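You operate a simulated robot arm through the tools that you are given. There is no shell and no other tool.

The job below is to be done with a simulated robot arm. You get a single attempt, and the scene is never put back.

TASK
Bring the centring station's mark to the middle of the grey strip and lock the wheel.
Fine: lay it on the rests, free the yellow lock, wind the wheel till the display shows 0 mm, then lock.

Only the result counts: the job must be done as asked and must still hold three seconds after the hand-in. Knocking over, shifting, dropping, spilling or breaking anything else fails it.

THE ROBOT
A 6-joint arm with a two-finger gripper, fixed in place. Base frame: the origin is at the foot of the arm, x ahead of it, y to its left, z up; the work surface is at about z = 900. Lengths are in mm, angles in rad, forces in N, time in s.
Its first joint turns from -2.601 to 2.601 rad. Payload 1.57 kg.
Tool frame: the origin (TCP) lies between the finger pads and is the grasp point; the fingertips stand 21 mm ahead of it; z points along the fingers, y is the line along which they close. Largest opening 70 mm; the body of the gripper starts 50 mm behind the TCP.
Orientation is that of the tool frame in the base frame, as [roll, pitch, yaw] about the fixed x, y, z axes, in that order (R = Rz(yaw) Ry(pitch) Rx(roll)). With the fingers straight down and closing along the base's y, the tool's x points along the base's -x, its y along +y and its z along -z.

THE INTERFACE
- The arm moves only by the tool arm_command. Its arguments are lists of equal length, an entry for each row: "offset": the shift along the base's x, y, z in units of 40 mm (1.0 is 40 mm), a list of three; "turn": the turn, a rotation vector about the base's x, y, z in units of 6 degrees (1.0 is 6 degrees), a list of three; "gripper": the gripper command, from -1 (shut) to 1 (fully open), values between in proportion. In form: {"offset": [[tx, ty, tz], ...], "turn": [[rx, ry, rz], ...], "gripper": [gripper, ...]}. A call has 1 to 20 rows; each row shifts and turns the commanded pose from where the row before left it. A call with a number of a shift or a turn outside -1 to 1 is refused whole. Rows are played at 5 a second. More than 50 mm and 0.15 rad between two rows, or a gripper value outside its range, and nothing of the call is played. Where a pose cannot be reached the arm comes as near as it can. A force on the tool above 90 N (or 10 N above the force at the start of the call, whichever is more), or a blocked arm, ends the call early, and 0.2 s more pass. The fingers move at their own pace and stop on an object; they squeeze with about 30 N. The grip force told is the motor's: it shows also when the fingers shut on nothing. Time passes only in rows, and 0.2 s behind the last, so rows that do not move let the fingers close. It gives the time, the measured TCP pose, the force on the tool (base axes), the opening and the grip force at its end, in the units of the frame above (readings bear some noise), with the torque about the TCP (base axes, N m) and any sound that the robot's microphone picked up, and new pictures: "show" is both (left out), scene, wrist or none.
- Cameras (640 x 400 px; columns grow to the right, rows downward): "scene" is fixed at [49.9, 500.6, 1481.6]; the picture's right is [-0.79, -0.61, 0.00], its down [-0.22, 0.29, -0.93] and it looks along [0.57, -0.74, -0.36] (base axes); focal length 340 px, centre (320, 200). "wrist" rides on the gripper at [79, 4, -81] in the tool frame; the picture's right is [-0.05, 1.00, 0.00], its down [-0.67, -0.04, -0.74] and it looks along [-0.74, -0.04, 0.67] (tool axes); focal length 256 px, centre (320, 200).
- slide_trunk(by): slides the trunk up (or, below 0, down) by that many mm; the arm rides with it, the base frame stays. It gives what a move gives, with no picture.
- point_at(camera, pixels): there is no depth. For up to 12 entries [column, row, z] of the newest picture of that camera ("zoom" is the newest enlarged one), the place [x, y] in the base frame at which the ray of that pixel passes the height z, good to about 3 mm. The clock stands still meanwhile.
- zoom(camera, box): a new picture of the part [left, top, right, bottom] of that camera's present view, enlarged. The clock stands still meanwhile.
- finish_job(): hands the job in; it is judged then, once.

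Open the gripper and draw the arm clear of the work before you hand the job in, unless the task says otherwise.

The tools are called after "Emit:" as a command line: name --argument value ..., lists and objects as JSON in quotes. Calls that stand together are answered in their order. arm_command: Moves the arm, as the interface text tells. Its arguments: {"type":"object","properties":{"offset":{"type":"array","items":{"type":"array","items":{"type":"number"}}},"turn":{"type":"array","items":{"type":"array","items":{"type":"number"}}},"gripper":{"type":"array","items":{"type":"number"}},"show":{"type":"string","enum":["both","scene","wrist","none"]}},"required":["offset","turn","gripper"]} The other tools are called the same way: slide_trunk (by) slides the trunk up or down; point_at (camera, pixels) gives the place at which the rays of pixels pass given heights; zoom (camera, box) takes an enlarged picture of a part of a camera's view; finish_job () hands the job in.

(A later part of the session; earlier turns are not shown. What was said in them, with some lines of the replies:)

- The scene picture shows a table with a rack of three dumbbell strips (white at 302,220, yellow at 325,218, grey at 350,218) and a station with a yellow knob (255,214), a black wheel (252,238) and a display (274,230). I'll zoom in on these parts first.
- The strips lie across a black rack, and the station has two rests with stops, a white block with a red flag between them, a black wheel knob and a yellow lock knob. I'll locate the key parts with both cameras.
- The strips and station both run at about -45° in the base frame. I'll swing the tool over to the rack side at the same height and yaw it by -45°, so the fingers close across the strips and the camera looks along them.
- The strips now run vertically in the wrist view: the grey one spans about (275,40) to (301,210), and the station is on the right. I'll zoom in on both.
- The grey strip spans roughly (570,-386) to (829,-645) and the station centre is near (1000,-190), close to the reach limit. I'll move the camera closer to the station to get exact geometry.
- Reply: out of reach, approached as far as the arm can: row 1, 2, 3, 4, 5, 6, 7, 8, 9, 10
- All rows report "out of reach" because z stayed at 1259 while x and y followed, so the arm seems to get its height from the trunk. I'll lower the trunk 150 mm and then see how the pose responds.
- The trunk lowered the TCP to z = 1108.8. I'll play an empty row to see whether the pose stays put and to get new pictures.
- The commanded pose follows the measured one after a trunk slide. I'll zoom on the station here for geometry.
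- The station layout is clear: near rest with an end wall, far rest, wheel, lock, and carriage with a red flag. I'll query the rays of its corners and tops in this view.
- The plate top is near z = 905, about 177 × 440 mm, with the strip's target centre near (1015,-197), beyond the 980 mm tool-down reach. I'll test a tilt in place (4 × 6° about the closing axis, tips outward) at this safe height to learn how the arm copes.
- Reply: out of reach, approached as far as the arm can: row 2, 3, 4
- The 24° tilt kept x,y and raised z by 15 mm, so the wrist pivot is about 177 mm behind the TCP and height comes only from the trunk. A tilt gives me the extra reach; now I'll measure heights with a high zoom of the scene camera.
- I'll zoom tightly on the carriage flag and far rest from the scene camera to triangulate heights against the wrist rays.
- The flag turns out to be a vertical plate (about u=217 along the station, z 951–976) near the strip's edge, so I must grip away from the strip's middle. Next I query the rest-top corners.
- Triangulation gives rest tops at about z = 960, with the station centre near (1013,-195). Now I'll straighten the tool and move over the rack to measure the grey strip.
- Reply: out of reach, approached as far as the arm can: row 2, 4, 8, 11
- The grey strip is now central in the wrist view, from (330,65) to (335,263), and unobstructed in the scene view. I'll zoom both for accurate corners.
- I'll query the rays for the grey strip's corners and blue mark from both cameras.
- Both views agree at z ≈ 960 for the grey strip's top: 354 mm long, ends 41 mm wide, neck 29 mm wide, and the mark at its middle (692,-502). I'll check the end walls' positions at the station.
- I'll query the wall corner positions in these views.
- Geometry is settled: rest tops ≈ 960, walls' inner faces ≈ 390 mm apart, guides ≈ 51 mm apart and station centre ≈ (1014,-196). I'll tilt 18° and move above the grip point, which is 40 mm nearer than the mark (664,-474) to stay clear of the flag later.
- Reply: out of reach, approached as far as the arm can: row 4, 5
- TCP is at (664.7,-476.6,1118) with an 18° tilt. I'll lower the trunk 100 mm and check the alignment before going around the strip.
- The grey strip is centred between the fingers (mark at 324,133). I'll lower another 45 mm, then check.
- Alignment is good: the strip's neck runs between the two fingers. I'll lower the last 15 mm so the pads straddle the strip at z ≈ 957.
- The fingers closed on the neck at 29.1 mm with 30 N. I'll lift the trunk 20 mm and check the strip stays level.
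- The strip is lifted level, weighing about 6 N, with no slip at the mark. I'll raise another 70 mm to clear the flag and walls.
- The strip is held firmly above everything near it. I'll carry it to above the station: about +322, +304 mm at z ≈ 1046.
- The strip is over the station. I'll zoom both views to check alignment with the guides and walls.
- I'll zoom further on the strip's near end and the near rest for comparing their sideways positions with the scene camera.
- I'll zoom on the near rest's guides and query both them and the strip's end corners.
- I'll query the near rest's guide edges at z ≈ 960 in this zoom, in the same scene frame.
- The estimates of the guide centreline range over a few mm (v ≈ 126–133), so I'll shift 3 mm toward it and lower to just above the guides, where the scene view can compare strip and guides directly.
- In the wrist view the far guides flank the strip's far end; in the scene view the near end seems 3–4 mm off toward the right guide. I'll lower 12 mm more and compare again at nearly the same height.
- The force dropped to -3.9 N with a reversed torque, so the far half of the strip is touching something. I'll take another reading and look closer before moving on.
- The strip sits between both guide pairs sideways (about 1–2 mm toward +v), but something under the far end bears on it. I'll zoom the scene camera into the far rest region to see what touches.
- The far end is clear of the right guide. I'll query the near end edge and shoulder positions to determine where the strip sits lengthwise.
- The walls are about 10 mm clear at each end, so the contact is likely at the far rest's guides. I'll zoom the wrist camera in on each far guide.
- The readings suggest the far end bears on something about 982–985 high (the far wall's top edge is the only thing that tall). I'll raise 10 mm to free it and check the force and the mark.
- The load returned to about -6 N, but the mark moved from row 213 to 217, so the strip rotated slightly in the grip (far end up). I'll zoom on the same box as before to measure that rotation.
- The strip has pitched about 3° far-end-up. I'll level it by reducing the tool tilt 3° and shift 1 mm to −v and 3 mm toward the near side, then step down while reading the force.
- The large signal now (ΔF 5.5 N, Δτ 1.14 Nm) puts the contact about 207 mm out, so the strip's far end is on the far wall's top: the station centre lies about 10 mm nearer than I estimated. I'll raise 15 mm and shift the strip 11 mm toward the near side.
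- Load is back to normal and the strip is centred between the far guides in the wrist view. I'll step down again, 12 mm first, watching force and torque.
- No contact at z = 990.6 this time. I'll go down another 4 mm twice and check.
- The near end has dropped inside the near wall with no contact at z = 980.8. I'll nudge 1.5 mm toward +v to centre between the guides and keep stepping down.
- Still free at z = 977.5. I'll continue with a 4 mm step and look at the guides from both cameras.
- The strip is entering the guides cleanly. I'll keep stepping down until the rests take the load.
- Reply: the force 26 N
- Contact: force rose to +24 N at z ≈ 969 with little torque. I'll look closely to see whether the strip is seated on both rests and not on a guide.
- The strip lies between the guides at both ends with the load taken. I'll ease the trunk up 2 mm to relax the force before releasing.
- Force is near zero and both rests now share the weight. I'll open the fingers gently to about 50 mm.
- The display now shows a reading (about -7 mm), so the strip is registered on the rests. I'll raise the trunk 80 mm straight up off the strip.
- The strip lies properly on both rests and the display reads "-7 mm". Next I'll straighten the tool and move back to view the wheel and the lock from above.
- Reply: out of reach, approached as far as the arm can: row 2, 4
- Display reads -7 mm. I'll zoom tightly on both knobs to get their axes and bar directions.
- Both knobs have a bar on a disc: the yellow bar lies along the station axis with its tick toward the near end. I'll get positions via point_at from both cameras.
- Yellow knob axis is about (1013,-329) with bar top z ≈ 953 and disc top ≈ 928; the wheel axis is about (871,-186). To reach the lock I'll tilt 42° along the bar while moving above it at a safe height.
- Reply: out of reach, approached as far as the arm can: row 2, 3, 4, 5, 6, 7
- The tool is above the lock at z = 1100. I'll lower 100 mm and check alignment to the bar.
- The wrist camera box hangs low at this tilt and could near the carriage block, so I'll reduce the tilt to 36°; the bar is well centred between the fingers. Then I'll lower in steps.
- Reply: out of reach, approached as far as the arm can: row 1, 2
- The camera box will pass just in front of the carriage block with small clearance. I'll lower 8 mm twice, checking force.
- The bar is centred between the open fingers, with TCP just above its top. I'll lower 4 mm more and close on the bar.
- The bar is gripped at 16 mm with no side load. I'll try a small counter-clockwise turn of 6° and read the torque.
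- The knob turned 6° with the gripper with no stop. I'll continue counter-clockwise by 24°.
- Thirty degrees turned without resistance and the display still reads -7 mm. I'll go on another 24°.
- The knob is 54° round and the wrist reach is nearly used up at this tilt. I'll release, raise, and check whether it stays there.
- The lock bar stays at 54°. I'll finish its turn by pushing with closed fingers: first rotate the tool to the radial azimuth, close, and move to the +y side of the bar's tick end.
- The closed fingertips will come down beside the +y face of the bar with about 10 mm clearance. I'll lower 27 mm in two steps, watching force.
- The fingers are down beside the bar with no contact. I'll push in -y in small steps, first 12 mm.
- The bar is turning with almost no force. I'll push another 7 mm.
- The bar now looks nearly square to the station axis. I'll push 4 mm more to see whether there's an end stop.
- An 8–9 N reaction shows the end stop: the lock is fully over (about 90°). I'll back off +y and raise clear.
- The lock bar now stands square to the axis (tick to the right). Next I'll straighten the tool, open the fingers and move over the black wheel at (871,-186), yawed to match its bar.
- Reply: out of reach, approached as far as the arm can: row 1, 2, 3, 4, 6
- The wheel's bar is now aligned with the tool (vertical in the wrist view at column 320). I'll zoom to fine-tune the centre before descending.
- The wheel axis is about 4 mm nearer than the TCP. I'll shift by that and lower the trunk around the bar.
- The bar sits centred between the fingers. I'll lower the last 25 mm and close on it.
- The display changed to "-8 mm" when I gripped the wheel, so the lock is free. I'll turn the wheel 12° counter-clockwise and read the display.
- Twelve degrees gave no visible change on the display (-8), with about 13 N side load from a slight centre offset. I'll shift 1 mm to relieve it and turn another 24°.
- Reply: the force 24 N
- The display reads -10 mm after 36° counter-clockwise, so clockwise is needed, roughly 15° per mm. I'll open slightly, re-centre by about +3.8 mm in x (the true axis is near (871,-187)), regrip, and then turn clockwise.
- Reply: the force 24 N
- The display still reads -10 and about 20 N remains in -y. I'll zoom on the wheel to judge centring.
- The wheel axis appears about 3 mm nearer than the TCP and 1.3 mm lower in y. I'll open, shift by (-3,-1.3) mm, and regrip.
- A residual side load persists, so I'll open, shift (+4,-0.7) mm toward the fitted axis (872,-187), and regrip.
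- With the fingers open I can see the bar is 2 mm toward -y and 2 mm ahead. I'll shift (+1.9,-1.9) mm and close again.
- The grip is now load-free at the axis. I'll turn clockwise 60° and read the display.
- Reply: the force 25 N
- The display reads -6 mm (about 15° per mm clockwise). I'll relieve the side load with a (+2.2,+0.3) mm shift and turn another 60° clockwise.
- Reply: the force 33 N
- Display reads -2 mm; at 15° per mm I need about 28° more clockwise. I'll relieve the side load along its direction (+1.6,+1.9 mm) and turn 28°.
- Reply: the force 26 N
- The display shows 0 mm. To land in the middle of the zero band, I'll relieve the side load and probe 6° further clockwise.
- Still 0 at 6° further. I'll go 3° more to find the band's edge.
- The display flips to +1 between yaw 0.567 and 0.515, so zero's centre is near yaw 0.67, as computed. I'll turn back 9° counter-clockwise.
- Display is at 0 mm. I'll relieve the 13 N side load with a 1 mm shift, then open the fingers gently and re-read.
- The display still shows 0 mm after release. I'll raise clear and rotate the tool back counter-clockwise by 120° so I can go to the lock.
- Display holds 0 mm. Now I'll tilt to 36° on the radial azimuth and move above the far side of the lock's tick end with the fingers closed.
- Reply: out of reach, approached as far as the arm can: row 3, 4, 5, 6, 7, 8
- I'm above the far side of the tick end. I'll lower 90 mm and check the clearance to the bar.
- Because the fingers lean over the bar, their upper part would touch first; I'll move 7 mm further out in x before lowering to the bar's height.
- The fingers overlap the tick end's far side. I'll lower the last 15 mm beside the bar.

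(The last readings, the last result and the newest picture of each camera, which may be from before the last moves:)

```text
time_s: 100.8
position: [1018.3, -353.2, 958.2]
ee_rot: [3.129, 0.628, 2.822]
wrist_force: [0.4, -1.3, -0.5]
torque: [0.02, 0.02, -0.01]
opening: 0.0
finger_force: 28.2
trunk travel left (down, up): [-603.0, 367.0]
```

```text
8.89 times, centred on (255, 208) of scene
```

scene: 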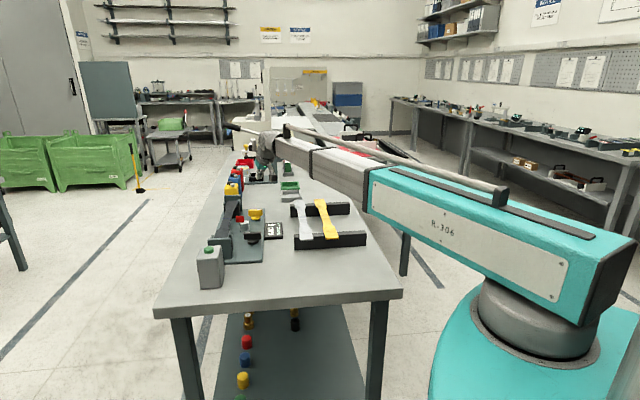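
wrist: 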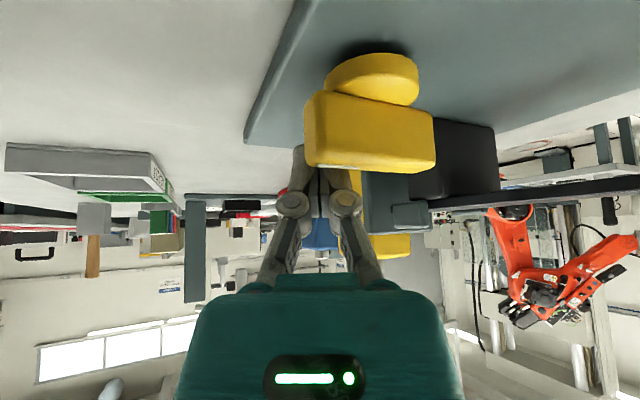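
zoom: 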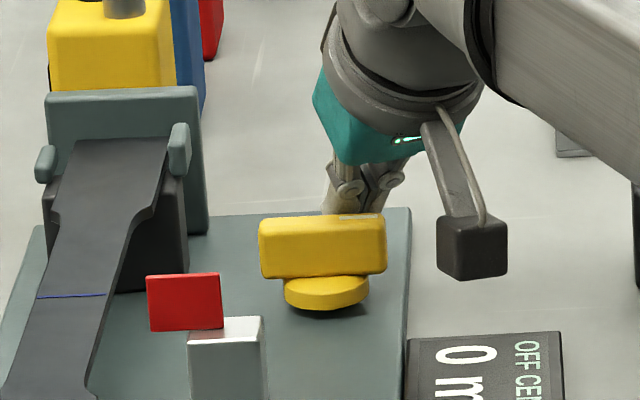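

The fingers are now behind the bar's tick end. I'll pull it round: first about 9 mm in -x.

Emit:
arm_command --offset '[[-0.074, 0, 0], [-0.074, 0, 0], [-0.074, 0, 0], [0, 0, 0]]' --turn '[[0, 0, 0], [0, 0, 0], [0, 0, 0], [0, 0, 0]]' --gripper '[-1, -1, -1, -1]' --show "wrist"

Emit:
zoom --camera "scene" --box '[225, 185, 285, 230]'

```text
time_s: 101.8
position: [1010.0, -353.3, 956.1]
ee_rot: [3.13, 0.626, 2.823]
wrist_force: [0.1, 0.4, 1.0]
torque: [0.01, 0.02, 0.01]
opening: 0.0
finger_force: 28.7
trunk travel left (down, up): [-603.0, 367.0]
```

wrist: 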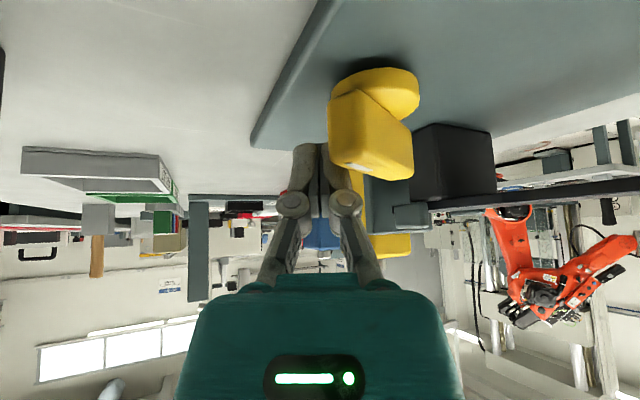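

```text
8.89 times, centred on (255, 208) of scene
```

zoom: 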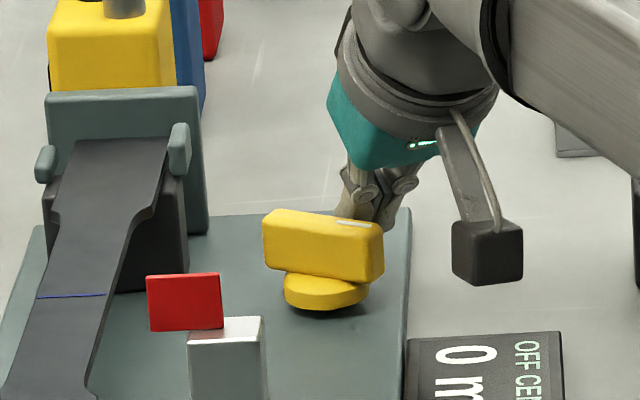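

The bar is turning back clockwise smoothly. I'll continue along the arc.

Emit:
arm_command --offset '[[-0.067, 0.042, 0], [-0.067, 0.042, 0], [-0.067, 0.042, 0], [0, 0, 0]]' --turn '[[0, 0, 0], [0, 0, 0], [0, 0, 0], [0, 0, 0]]' --gripper '[-1, -1, -1, -1]' --show "wrist"

Emit:
zoom --camera "scene" --box '[225, 185, 285, 230]'

```text
time_s: 102.8
position: [1001.6, -348.6, 958.5]
ee_rot: [3.129, 0.627, 2.822]
wrist_force: [-0.6, -0.4, 0.1]
torque: [0.01, 0.01, 0.01]
opening: 0.0
finger_force: 28.4
trunk travel left (down, up): [-603.0, 367.0]
```

wrist: 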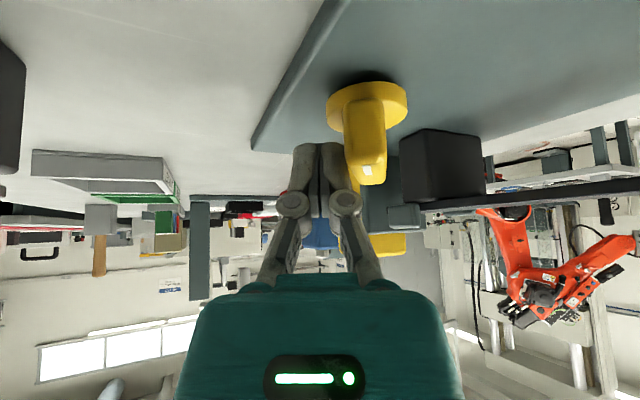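

```text
8.89 times, centred on (255, 208) of scene
```

zoom: 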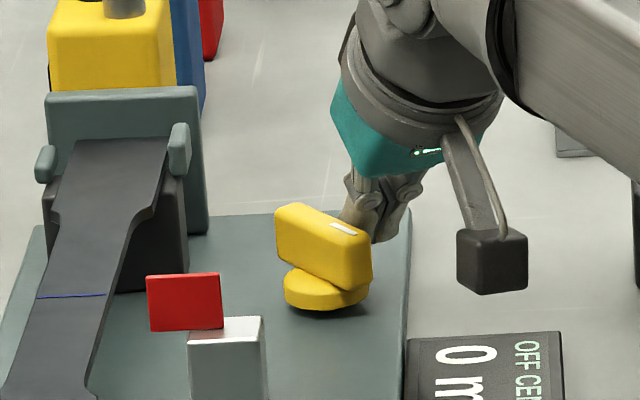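

The bar is past halfway. I'll continue pushing toward +y.

Emit:
arm_command --offset '[[-0.064, 0.072, 0], [-0.064, 0.072, 0], [-0.064, 0.072, 0], [0, 0, 0]]' --turn '[[0, 0, 0], [0, 0, 0], [0, 0, 0], [0, 0, 0]]' --gripper '[-1, -1, -1, -1]' --show "wrist"

Emit:
zoom --camera "scene" --box '[225, 185, 285, 230]'

```text
time_s: 103.8
position: [992.7, -342.4, 957.1]
ee_rot: [3.13, 0.626, 2.822]
wrist_force: [-1.9, -11.8, -0.5]
torque: [-0.1, 0.05, -0.18]
opening: 0.1
finger_force: 28.5
trunk travel left (down, up): [-603.0, 367.0]
```

wrist: 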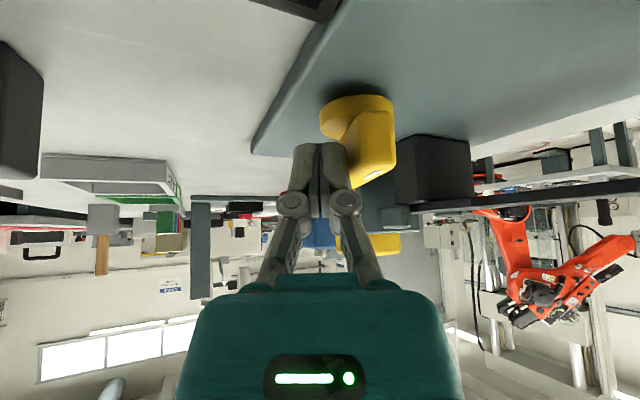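

```text
8.89 times, centred on (255, 208) of scene
```

zoom: 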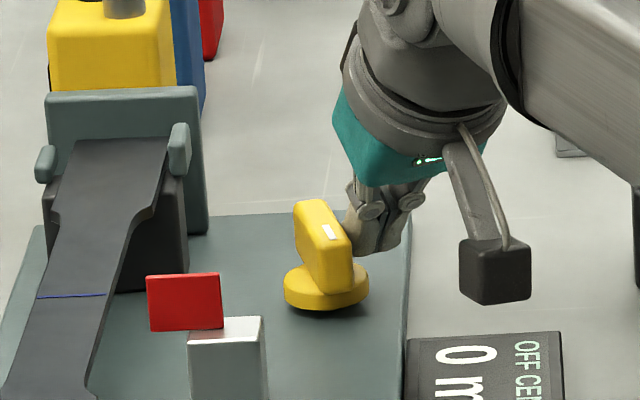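

A 12 N reaction shows the fingers now press near the knob's axis. I'll back off slightly, slide along the bar toward its tick end, and then push on.

Emit:
arm_command --offset '[[-0.025, -0.055, 0], [-0.092, 0.053, 0], [-0.092, 0.053, 0], [-0.092, 0.053, 0], [-0.092, 0.053, 0], [0, 0, 0]]' --turn '[[0, 0, 0], [0, 0, 0], [0, 0, 0], [0, 0, 0], [0, 0, 0], [0, 0, 0]]' --gripper '[-1, -1, -1, -1, -1, -1]' --show "wrist"

Emit:
zoom --camera "scene" --box '[225, 185, 285, 230]'

Emit:
zoom --camera "wrist" --box '[240, 60, 420, 220]'

```text
time_s: 105.2
position: [977.6, -334.6, 957.0]
ee_rot: [3.13, 0.63, 2.822]
wrist_force: [0.0, 0.6, 0.3]
torque: [0.01, -0.02, 0.02]
opening: 0.0
finger_force: 28.5
trunk travel left (down, up): [-603.0, 367.0]
```

wrist: 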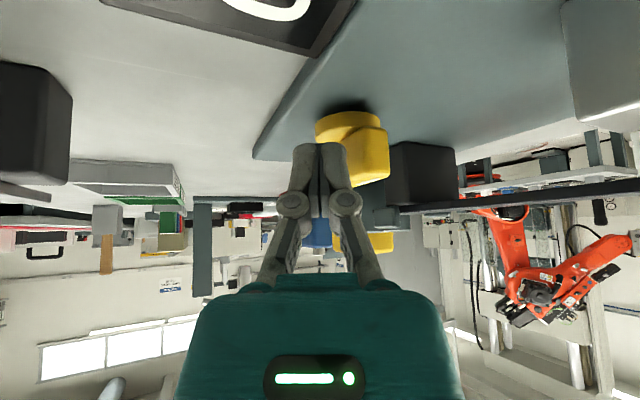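

```text
8.89 times, centred on (255, 208) of scene
```

zoom: 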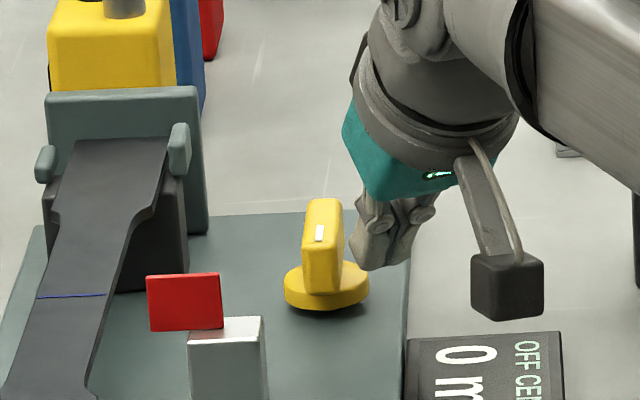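

```text
2.50 times, centred on (330, 140) of wrist
```

zoom: 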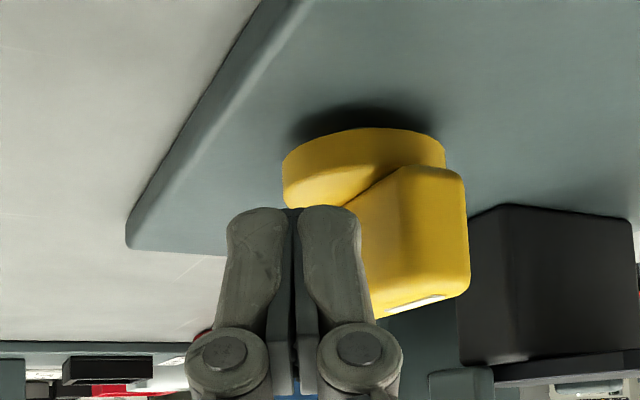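

The bar looks almost back at its original direction. I'll push +y gently until I feel the stop.

Emit:
arm_command --offset '[[0, 0.06, 0], [0, 0.06, 0], [0, 0, 0]]' --turn '[[0, 0, 0], [0, 0, 0], [0, 0, 0]]' --gripper '[-1, -1, -1]' --show "none"

Emit:
arm_command --offset '[[0, 0.04, 0], [0, 0, 0]]' --turn '[[0, 0, 0], [0, 0, 0]]' --gripper '[-1, -1]' --show "wrist"

Emit:
zoom --camera "scene" --box '[225, 185, 285, 230]'

```text
time_s: 106.0
position: [977.3, -330.1, 956.7]
ee_rot: [3.13, 0.627, 2.822]
wrist_force: [-0.8, 0.3, 0.3]
torque: [-0.03, -0.03, 0.02]
opening: 0.1
finger_force: 29.0
trunk travel left (down, up): [-603.0, 367.0]
```

```text
time_s: 106.6
position: [976.8, -326.7, 956.6]
ee_rot: [3.13, 0.628, 2.822]
wrist_force: [-0.7, -1.2, 0.4]
torque: [0.01, 0.02, -0.04]
opening: 0.0
finger_force: 28.6
trunk travel left (down, up): [-603.0, 367.0]
```

wrist: 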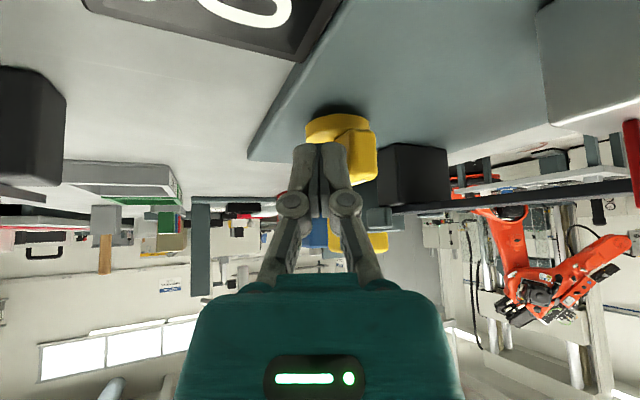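

```text
8.89 times, centred on (255, 208) of scene
```

zoom: 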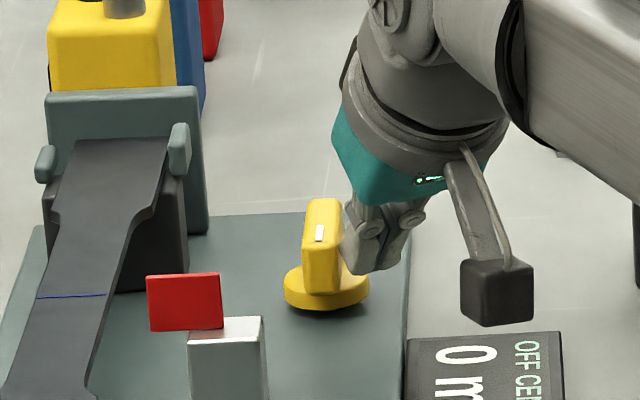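

The fingers are about to meet the bar. I'll push in 1.6 mm steps until the force rises.

Emit:
arm_command --offset '[[0, 0.04, 0], [0, 0.04, 0], [0, 0, 0]]' --turn '[[0, 0, 0], [0, 0, 0], [0, 0, 0]]' --gripper '[-1, -1, -1]' --show "none"

Emit:
zoom --camera "scene" --box '[225, 185, 285, 230]'

```text
time_s: 107.4
position: [976.1, -327.4, 956.1]
ee_rot: [3.129, 0.628, 2.822]
wrist_force: [-4.5, -17.3, 0.2]
torque: [-0.13, 0.03, -0.3]
opening: 0.2
finger_force: 29.1
trunk travel left (down, up): [-603.0, 367.0]
```

```text
8.89 times, centred on (255, 208) of scene
```

zoom: 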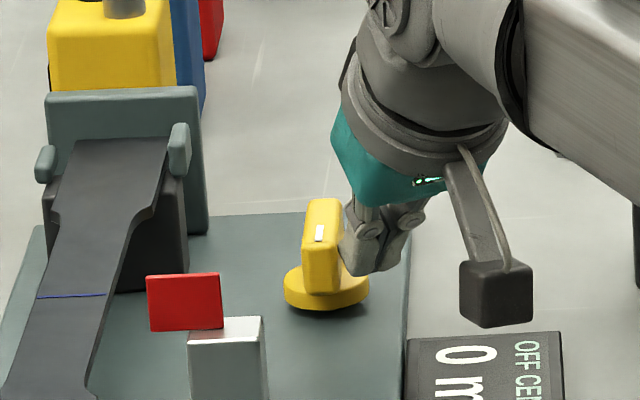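

A 17 N reaction with no more motion: the lock is at its original end stop, and the bar matches its starting appearance. I'll back off -y and raise clear.

Emit:
arm_command --offset '[[0, -0.1, 0], [-0.1, -0.15, 0], [0, 0, 0]]' --turn '[[0, 0, 0], [0, 0, 0], [0, 0, 0]]' --gripper '[-1, -1, -1]' --show "none"

Emit:
slide_trunk --by 140

Emit:
zoom --camera "scene" --box '[205, 190, 295, 250]'

Emit:
zoom --camera "scene" --box '[245, 200, 277, 225]'

```text
time_s: 108.2
position: [974.0, -334.0, 956.4]
ee_rot: [3.128, 0.629, 2.822]
wrist_force: [0.9, -0.8, 0.1]
torque: [-0.06, -0.02, 0.01]
opening: 0.0
finger_force: 28.8
trunk travel left (down, up): [-603.0, 367.0]
```

```text
time_s: 109.9
position: [972.9, -332.9, 1096.4]
ee_rot: [3.129, 0.627, 2.821]
wrist_force: [-0.7, -0.2, -0.4]
torque: [0.05, 0.03, -0.01]
opening: 0.1
finger_force: 28.5
trunk travel left (down, up): [-743.0, 227.0]
```

```text
6.67 times, centred on (250, 220) of scene
```

zoom: 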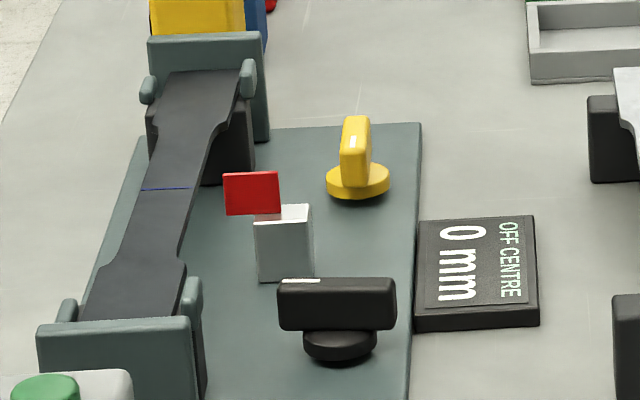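

```text
16.00 times, centred on (261, 212) of scene
```

zoom: 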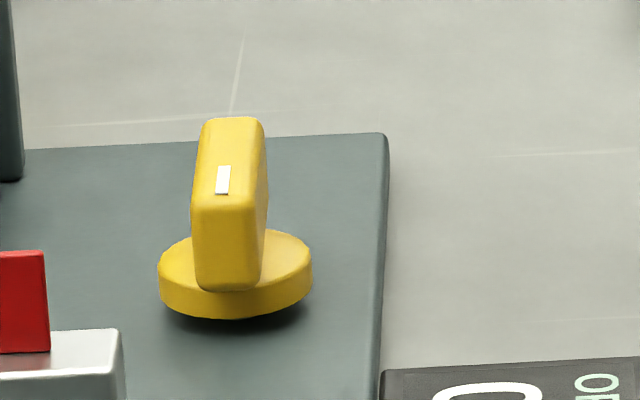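

The lock looks exactly as it did at the start and the display reads 0 mm. I'll raise further, straighten the tool, open the gripper and retract clear of the work.

Emit:
slide_trunk --by 80

Emit:
arm_command --offset '[[-0.55, 0.55, 0], [-0.6, 0.69, 0], [-0.6, 0.69, 0], [-0.6, 0.69, 0], [-0.6, 0.69, 0], [-0.6, 0.69, 0], [-0.6, 0.69, 0], [-0.6, 0.69, 0], [-0.6, 0.69, 0], [-0.6, 0.69, 0], [-0.6, 0.69, 0], [-0.6, 0.69, 0], [0, 0, 0], [0, 0, 0]]' --turn '[[0.309, 0.951, 0], [0.309, 0.951, 0], [0.309, 0.951, 0], [0.309, 0.951, 0], [0.309, 0.951, 0], [0.309, 0.951, 0], [0, 0, 0], [0, 0, 0], [0, 0, 0], [0, 0, 0], [0, 0, 0], [0, 0, 0], [0, 0, 0], [0, 0, 0]]' --gripper '[-1, -1, 0, 1, 1, 1, 1, 1, 1, 1, 1, 1, 1, 1]'

Emit:
zoom --camera "scene" --box '[190, 180, 380, 305]'

Emit:
zoom --camera "scene" --box '[205, 188, 295, 250]'

```text
time_s: 111.1
position: [972.8, -334.8, 1177.0]
ee_rot: [3.128, 0.63, 2.823]
wrist_force: [-0.3, -0.7, 0.4]
torque: [0.03, 0.04, -0.01]
opening: 0.0
finger_force: 28.8
trunk travel left (down, up): [-823.0, 147.0]
```

```text
time_s: 114.1
position: [686.8, -9.4, 1142.0]
ee_rot: [3.132, -0.002, 2.822]
wrist_force: [0.3, -0.9, -0.4]
torque: [-0.02, 0.04, -0.03]
opening: 70.0
finger_force: 0.1
out of reach, approached as far as the arm can: row 1, 2, 3, 4, 5
trunk travel left (down, up): [-823.0, 147.0]
```

scene: 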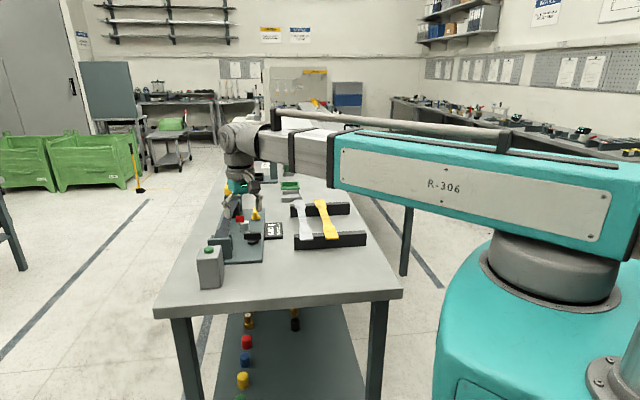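
wrist: 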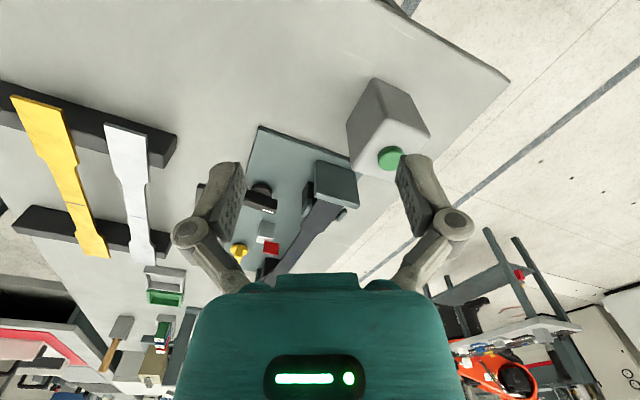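

```text
3.20 times, centred on (285, 242) of scene
```

zoom: 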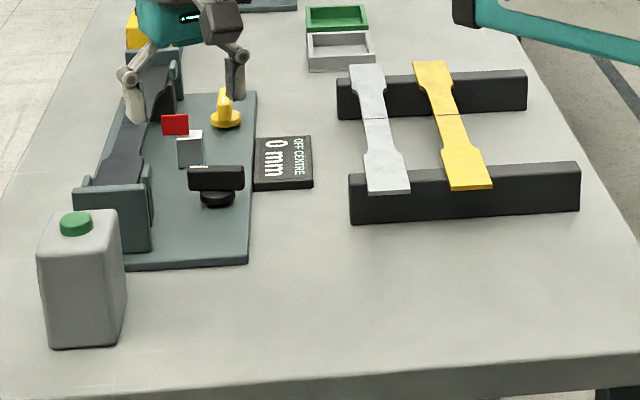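

```text
6.45 times, centred on (250, 219) of scene
```

zoom: 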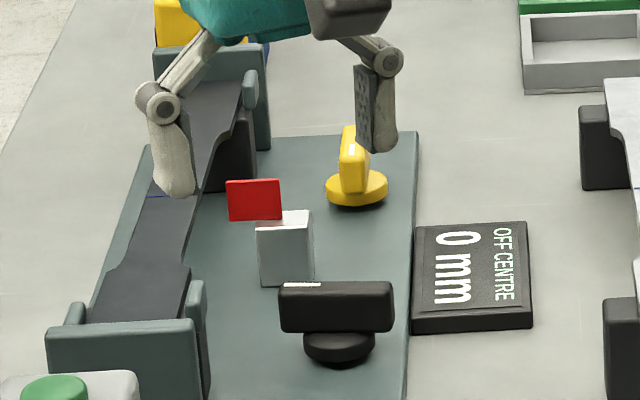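

The grey strip lies on the rests, the display reads 0 mm, the lock is back at its end stop, and the other items look untouched. The gripper is open and clear of the work, so I'll hand the job in.

Emit:
finish_job

```text
The job is handed in.
```

The grey strip is on the centring station's rests, the display reads 0 mm, and the yellow lock is closed again. The job has been handed in; the hand-in gave no verdict.

- **Strip:** it sits between the guides on both rests. On the first attempt its far end came down on the far wall. I lifted it, shifted it about 11 mm toward the near side and lowered it again without further trouble.
- **Wheel:** I set it to the middle of the range where the display shows 0 mm. The reading held after I let go of the wheel, after I locked it, and in the last picture.
- **Lock:** I turned it back until it hit its stop. In the pictures it looks exactly as it did at the start. I did not try to turn the wheel afterwards to check that the lock holds it.
- **Rest of the scene:** nothing else appears moved in the final pictures. The gripper is open and the arm is clear of the work.
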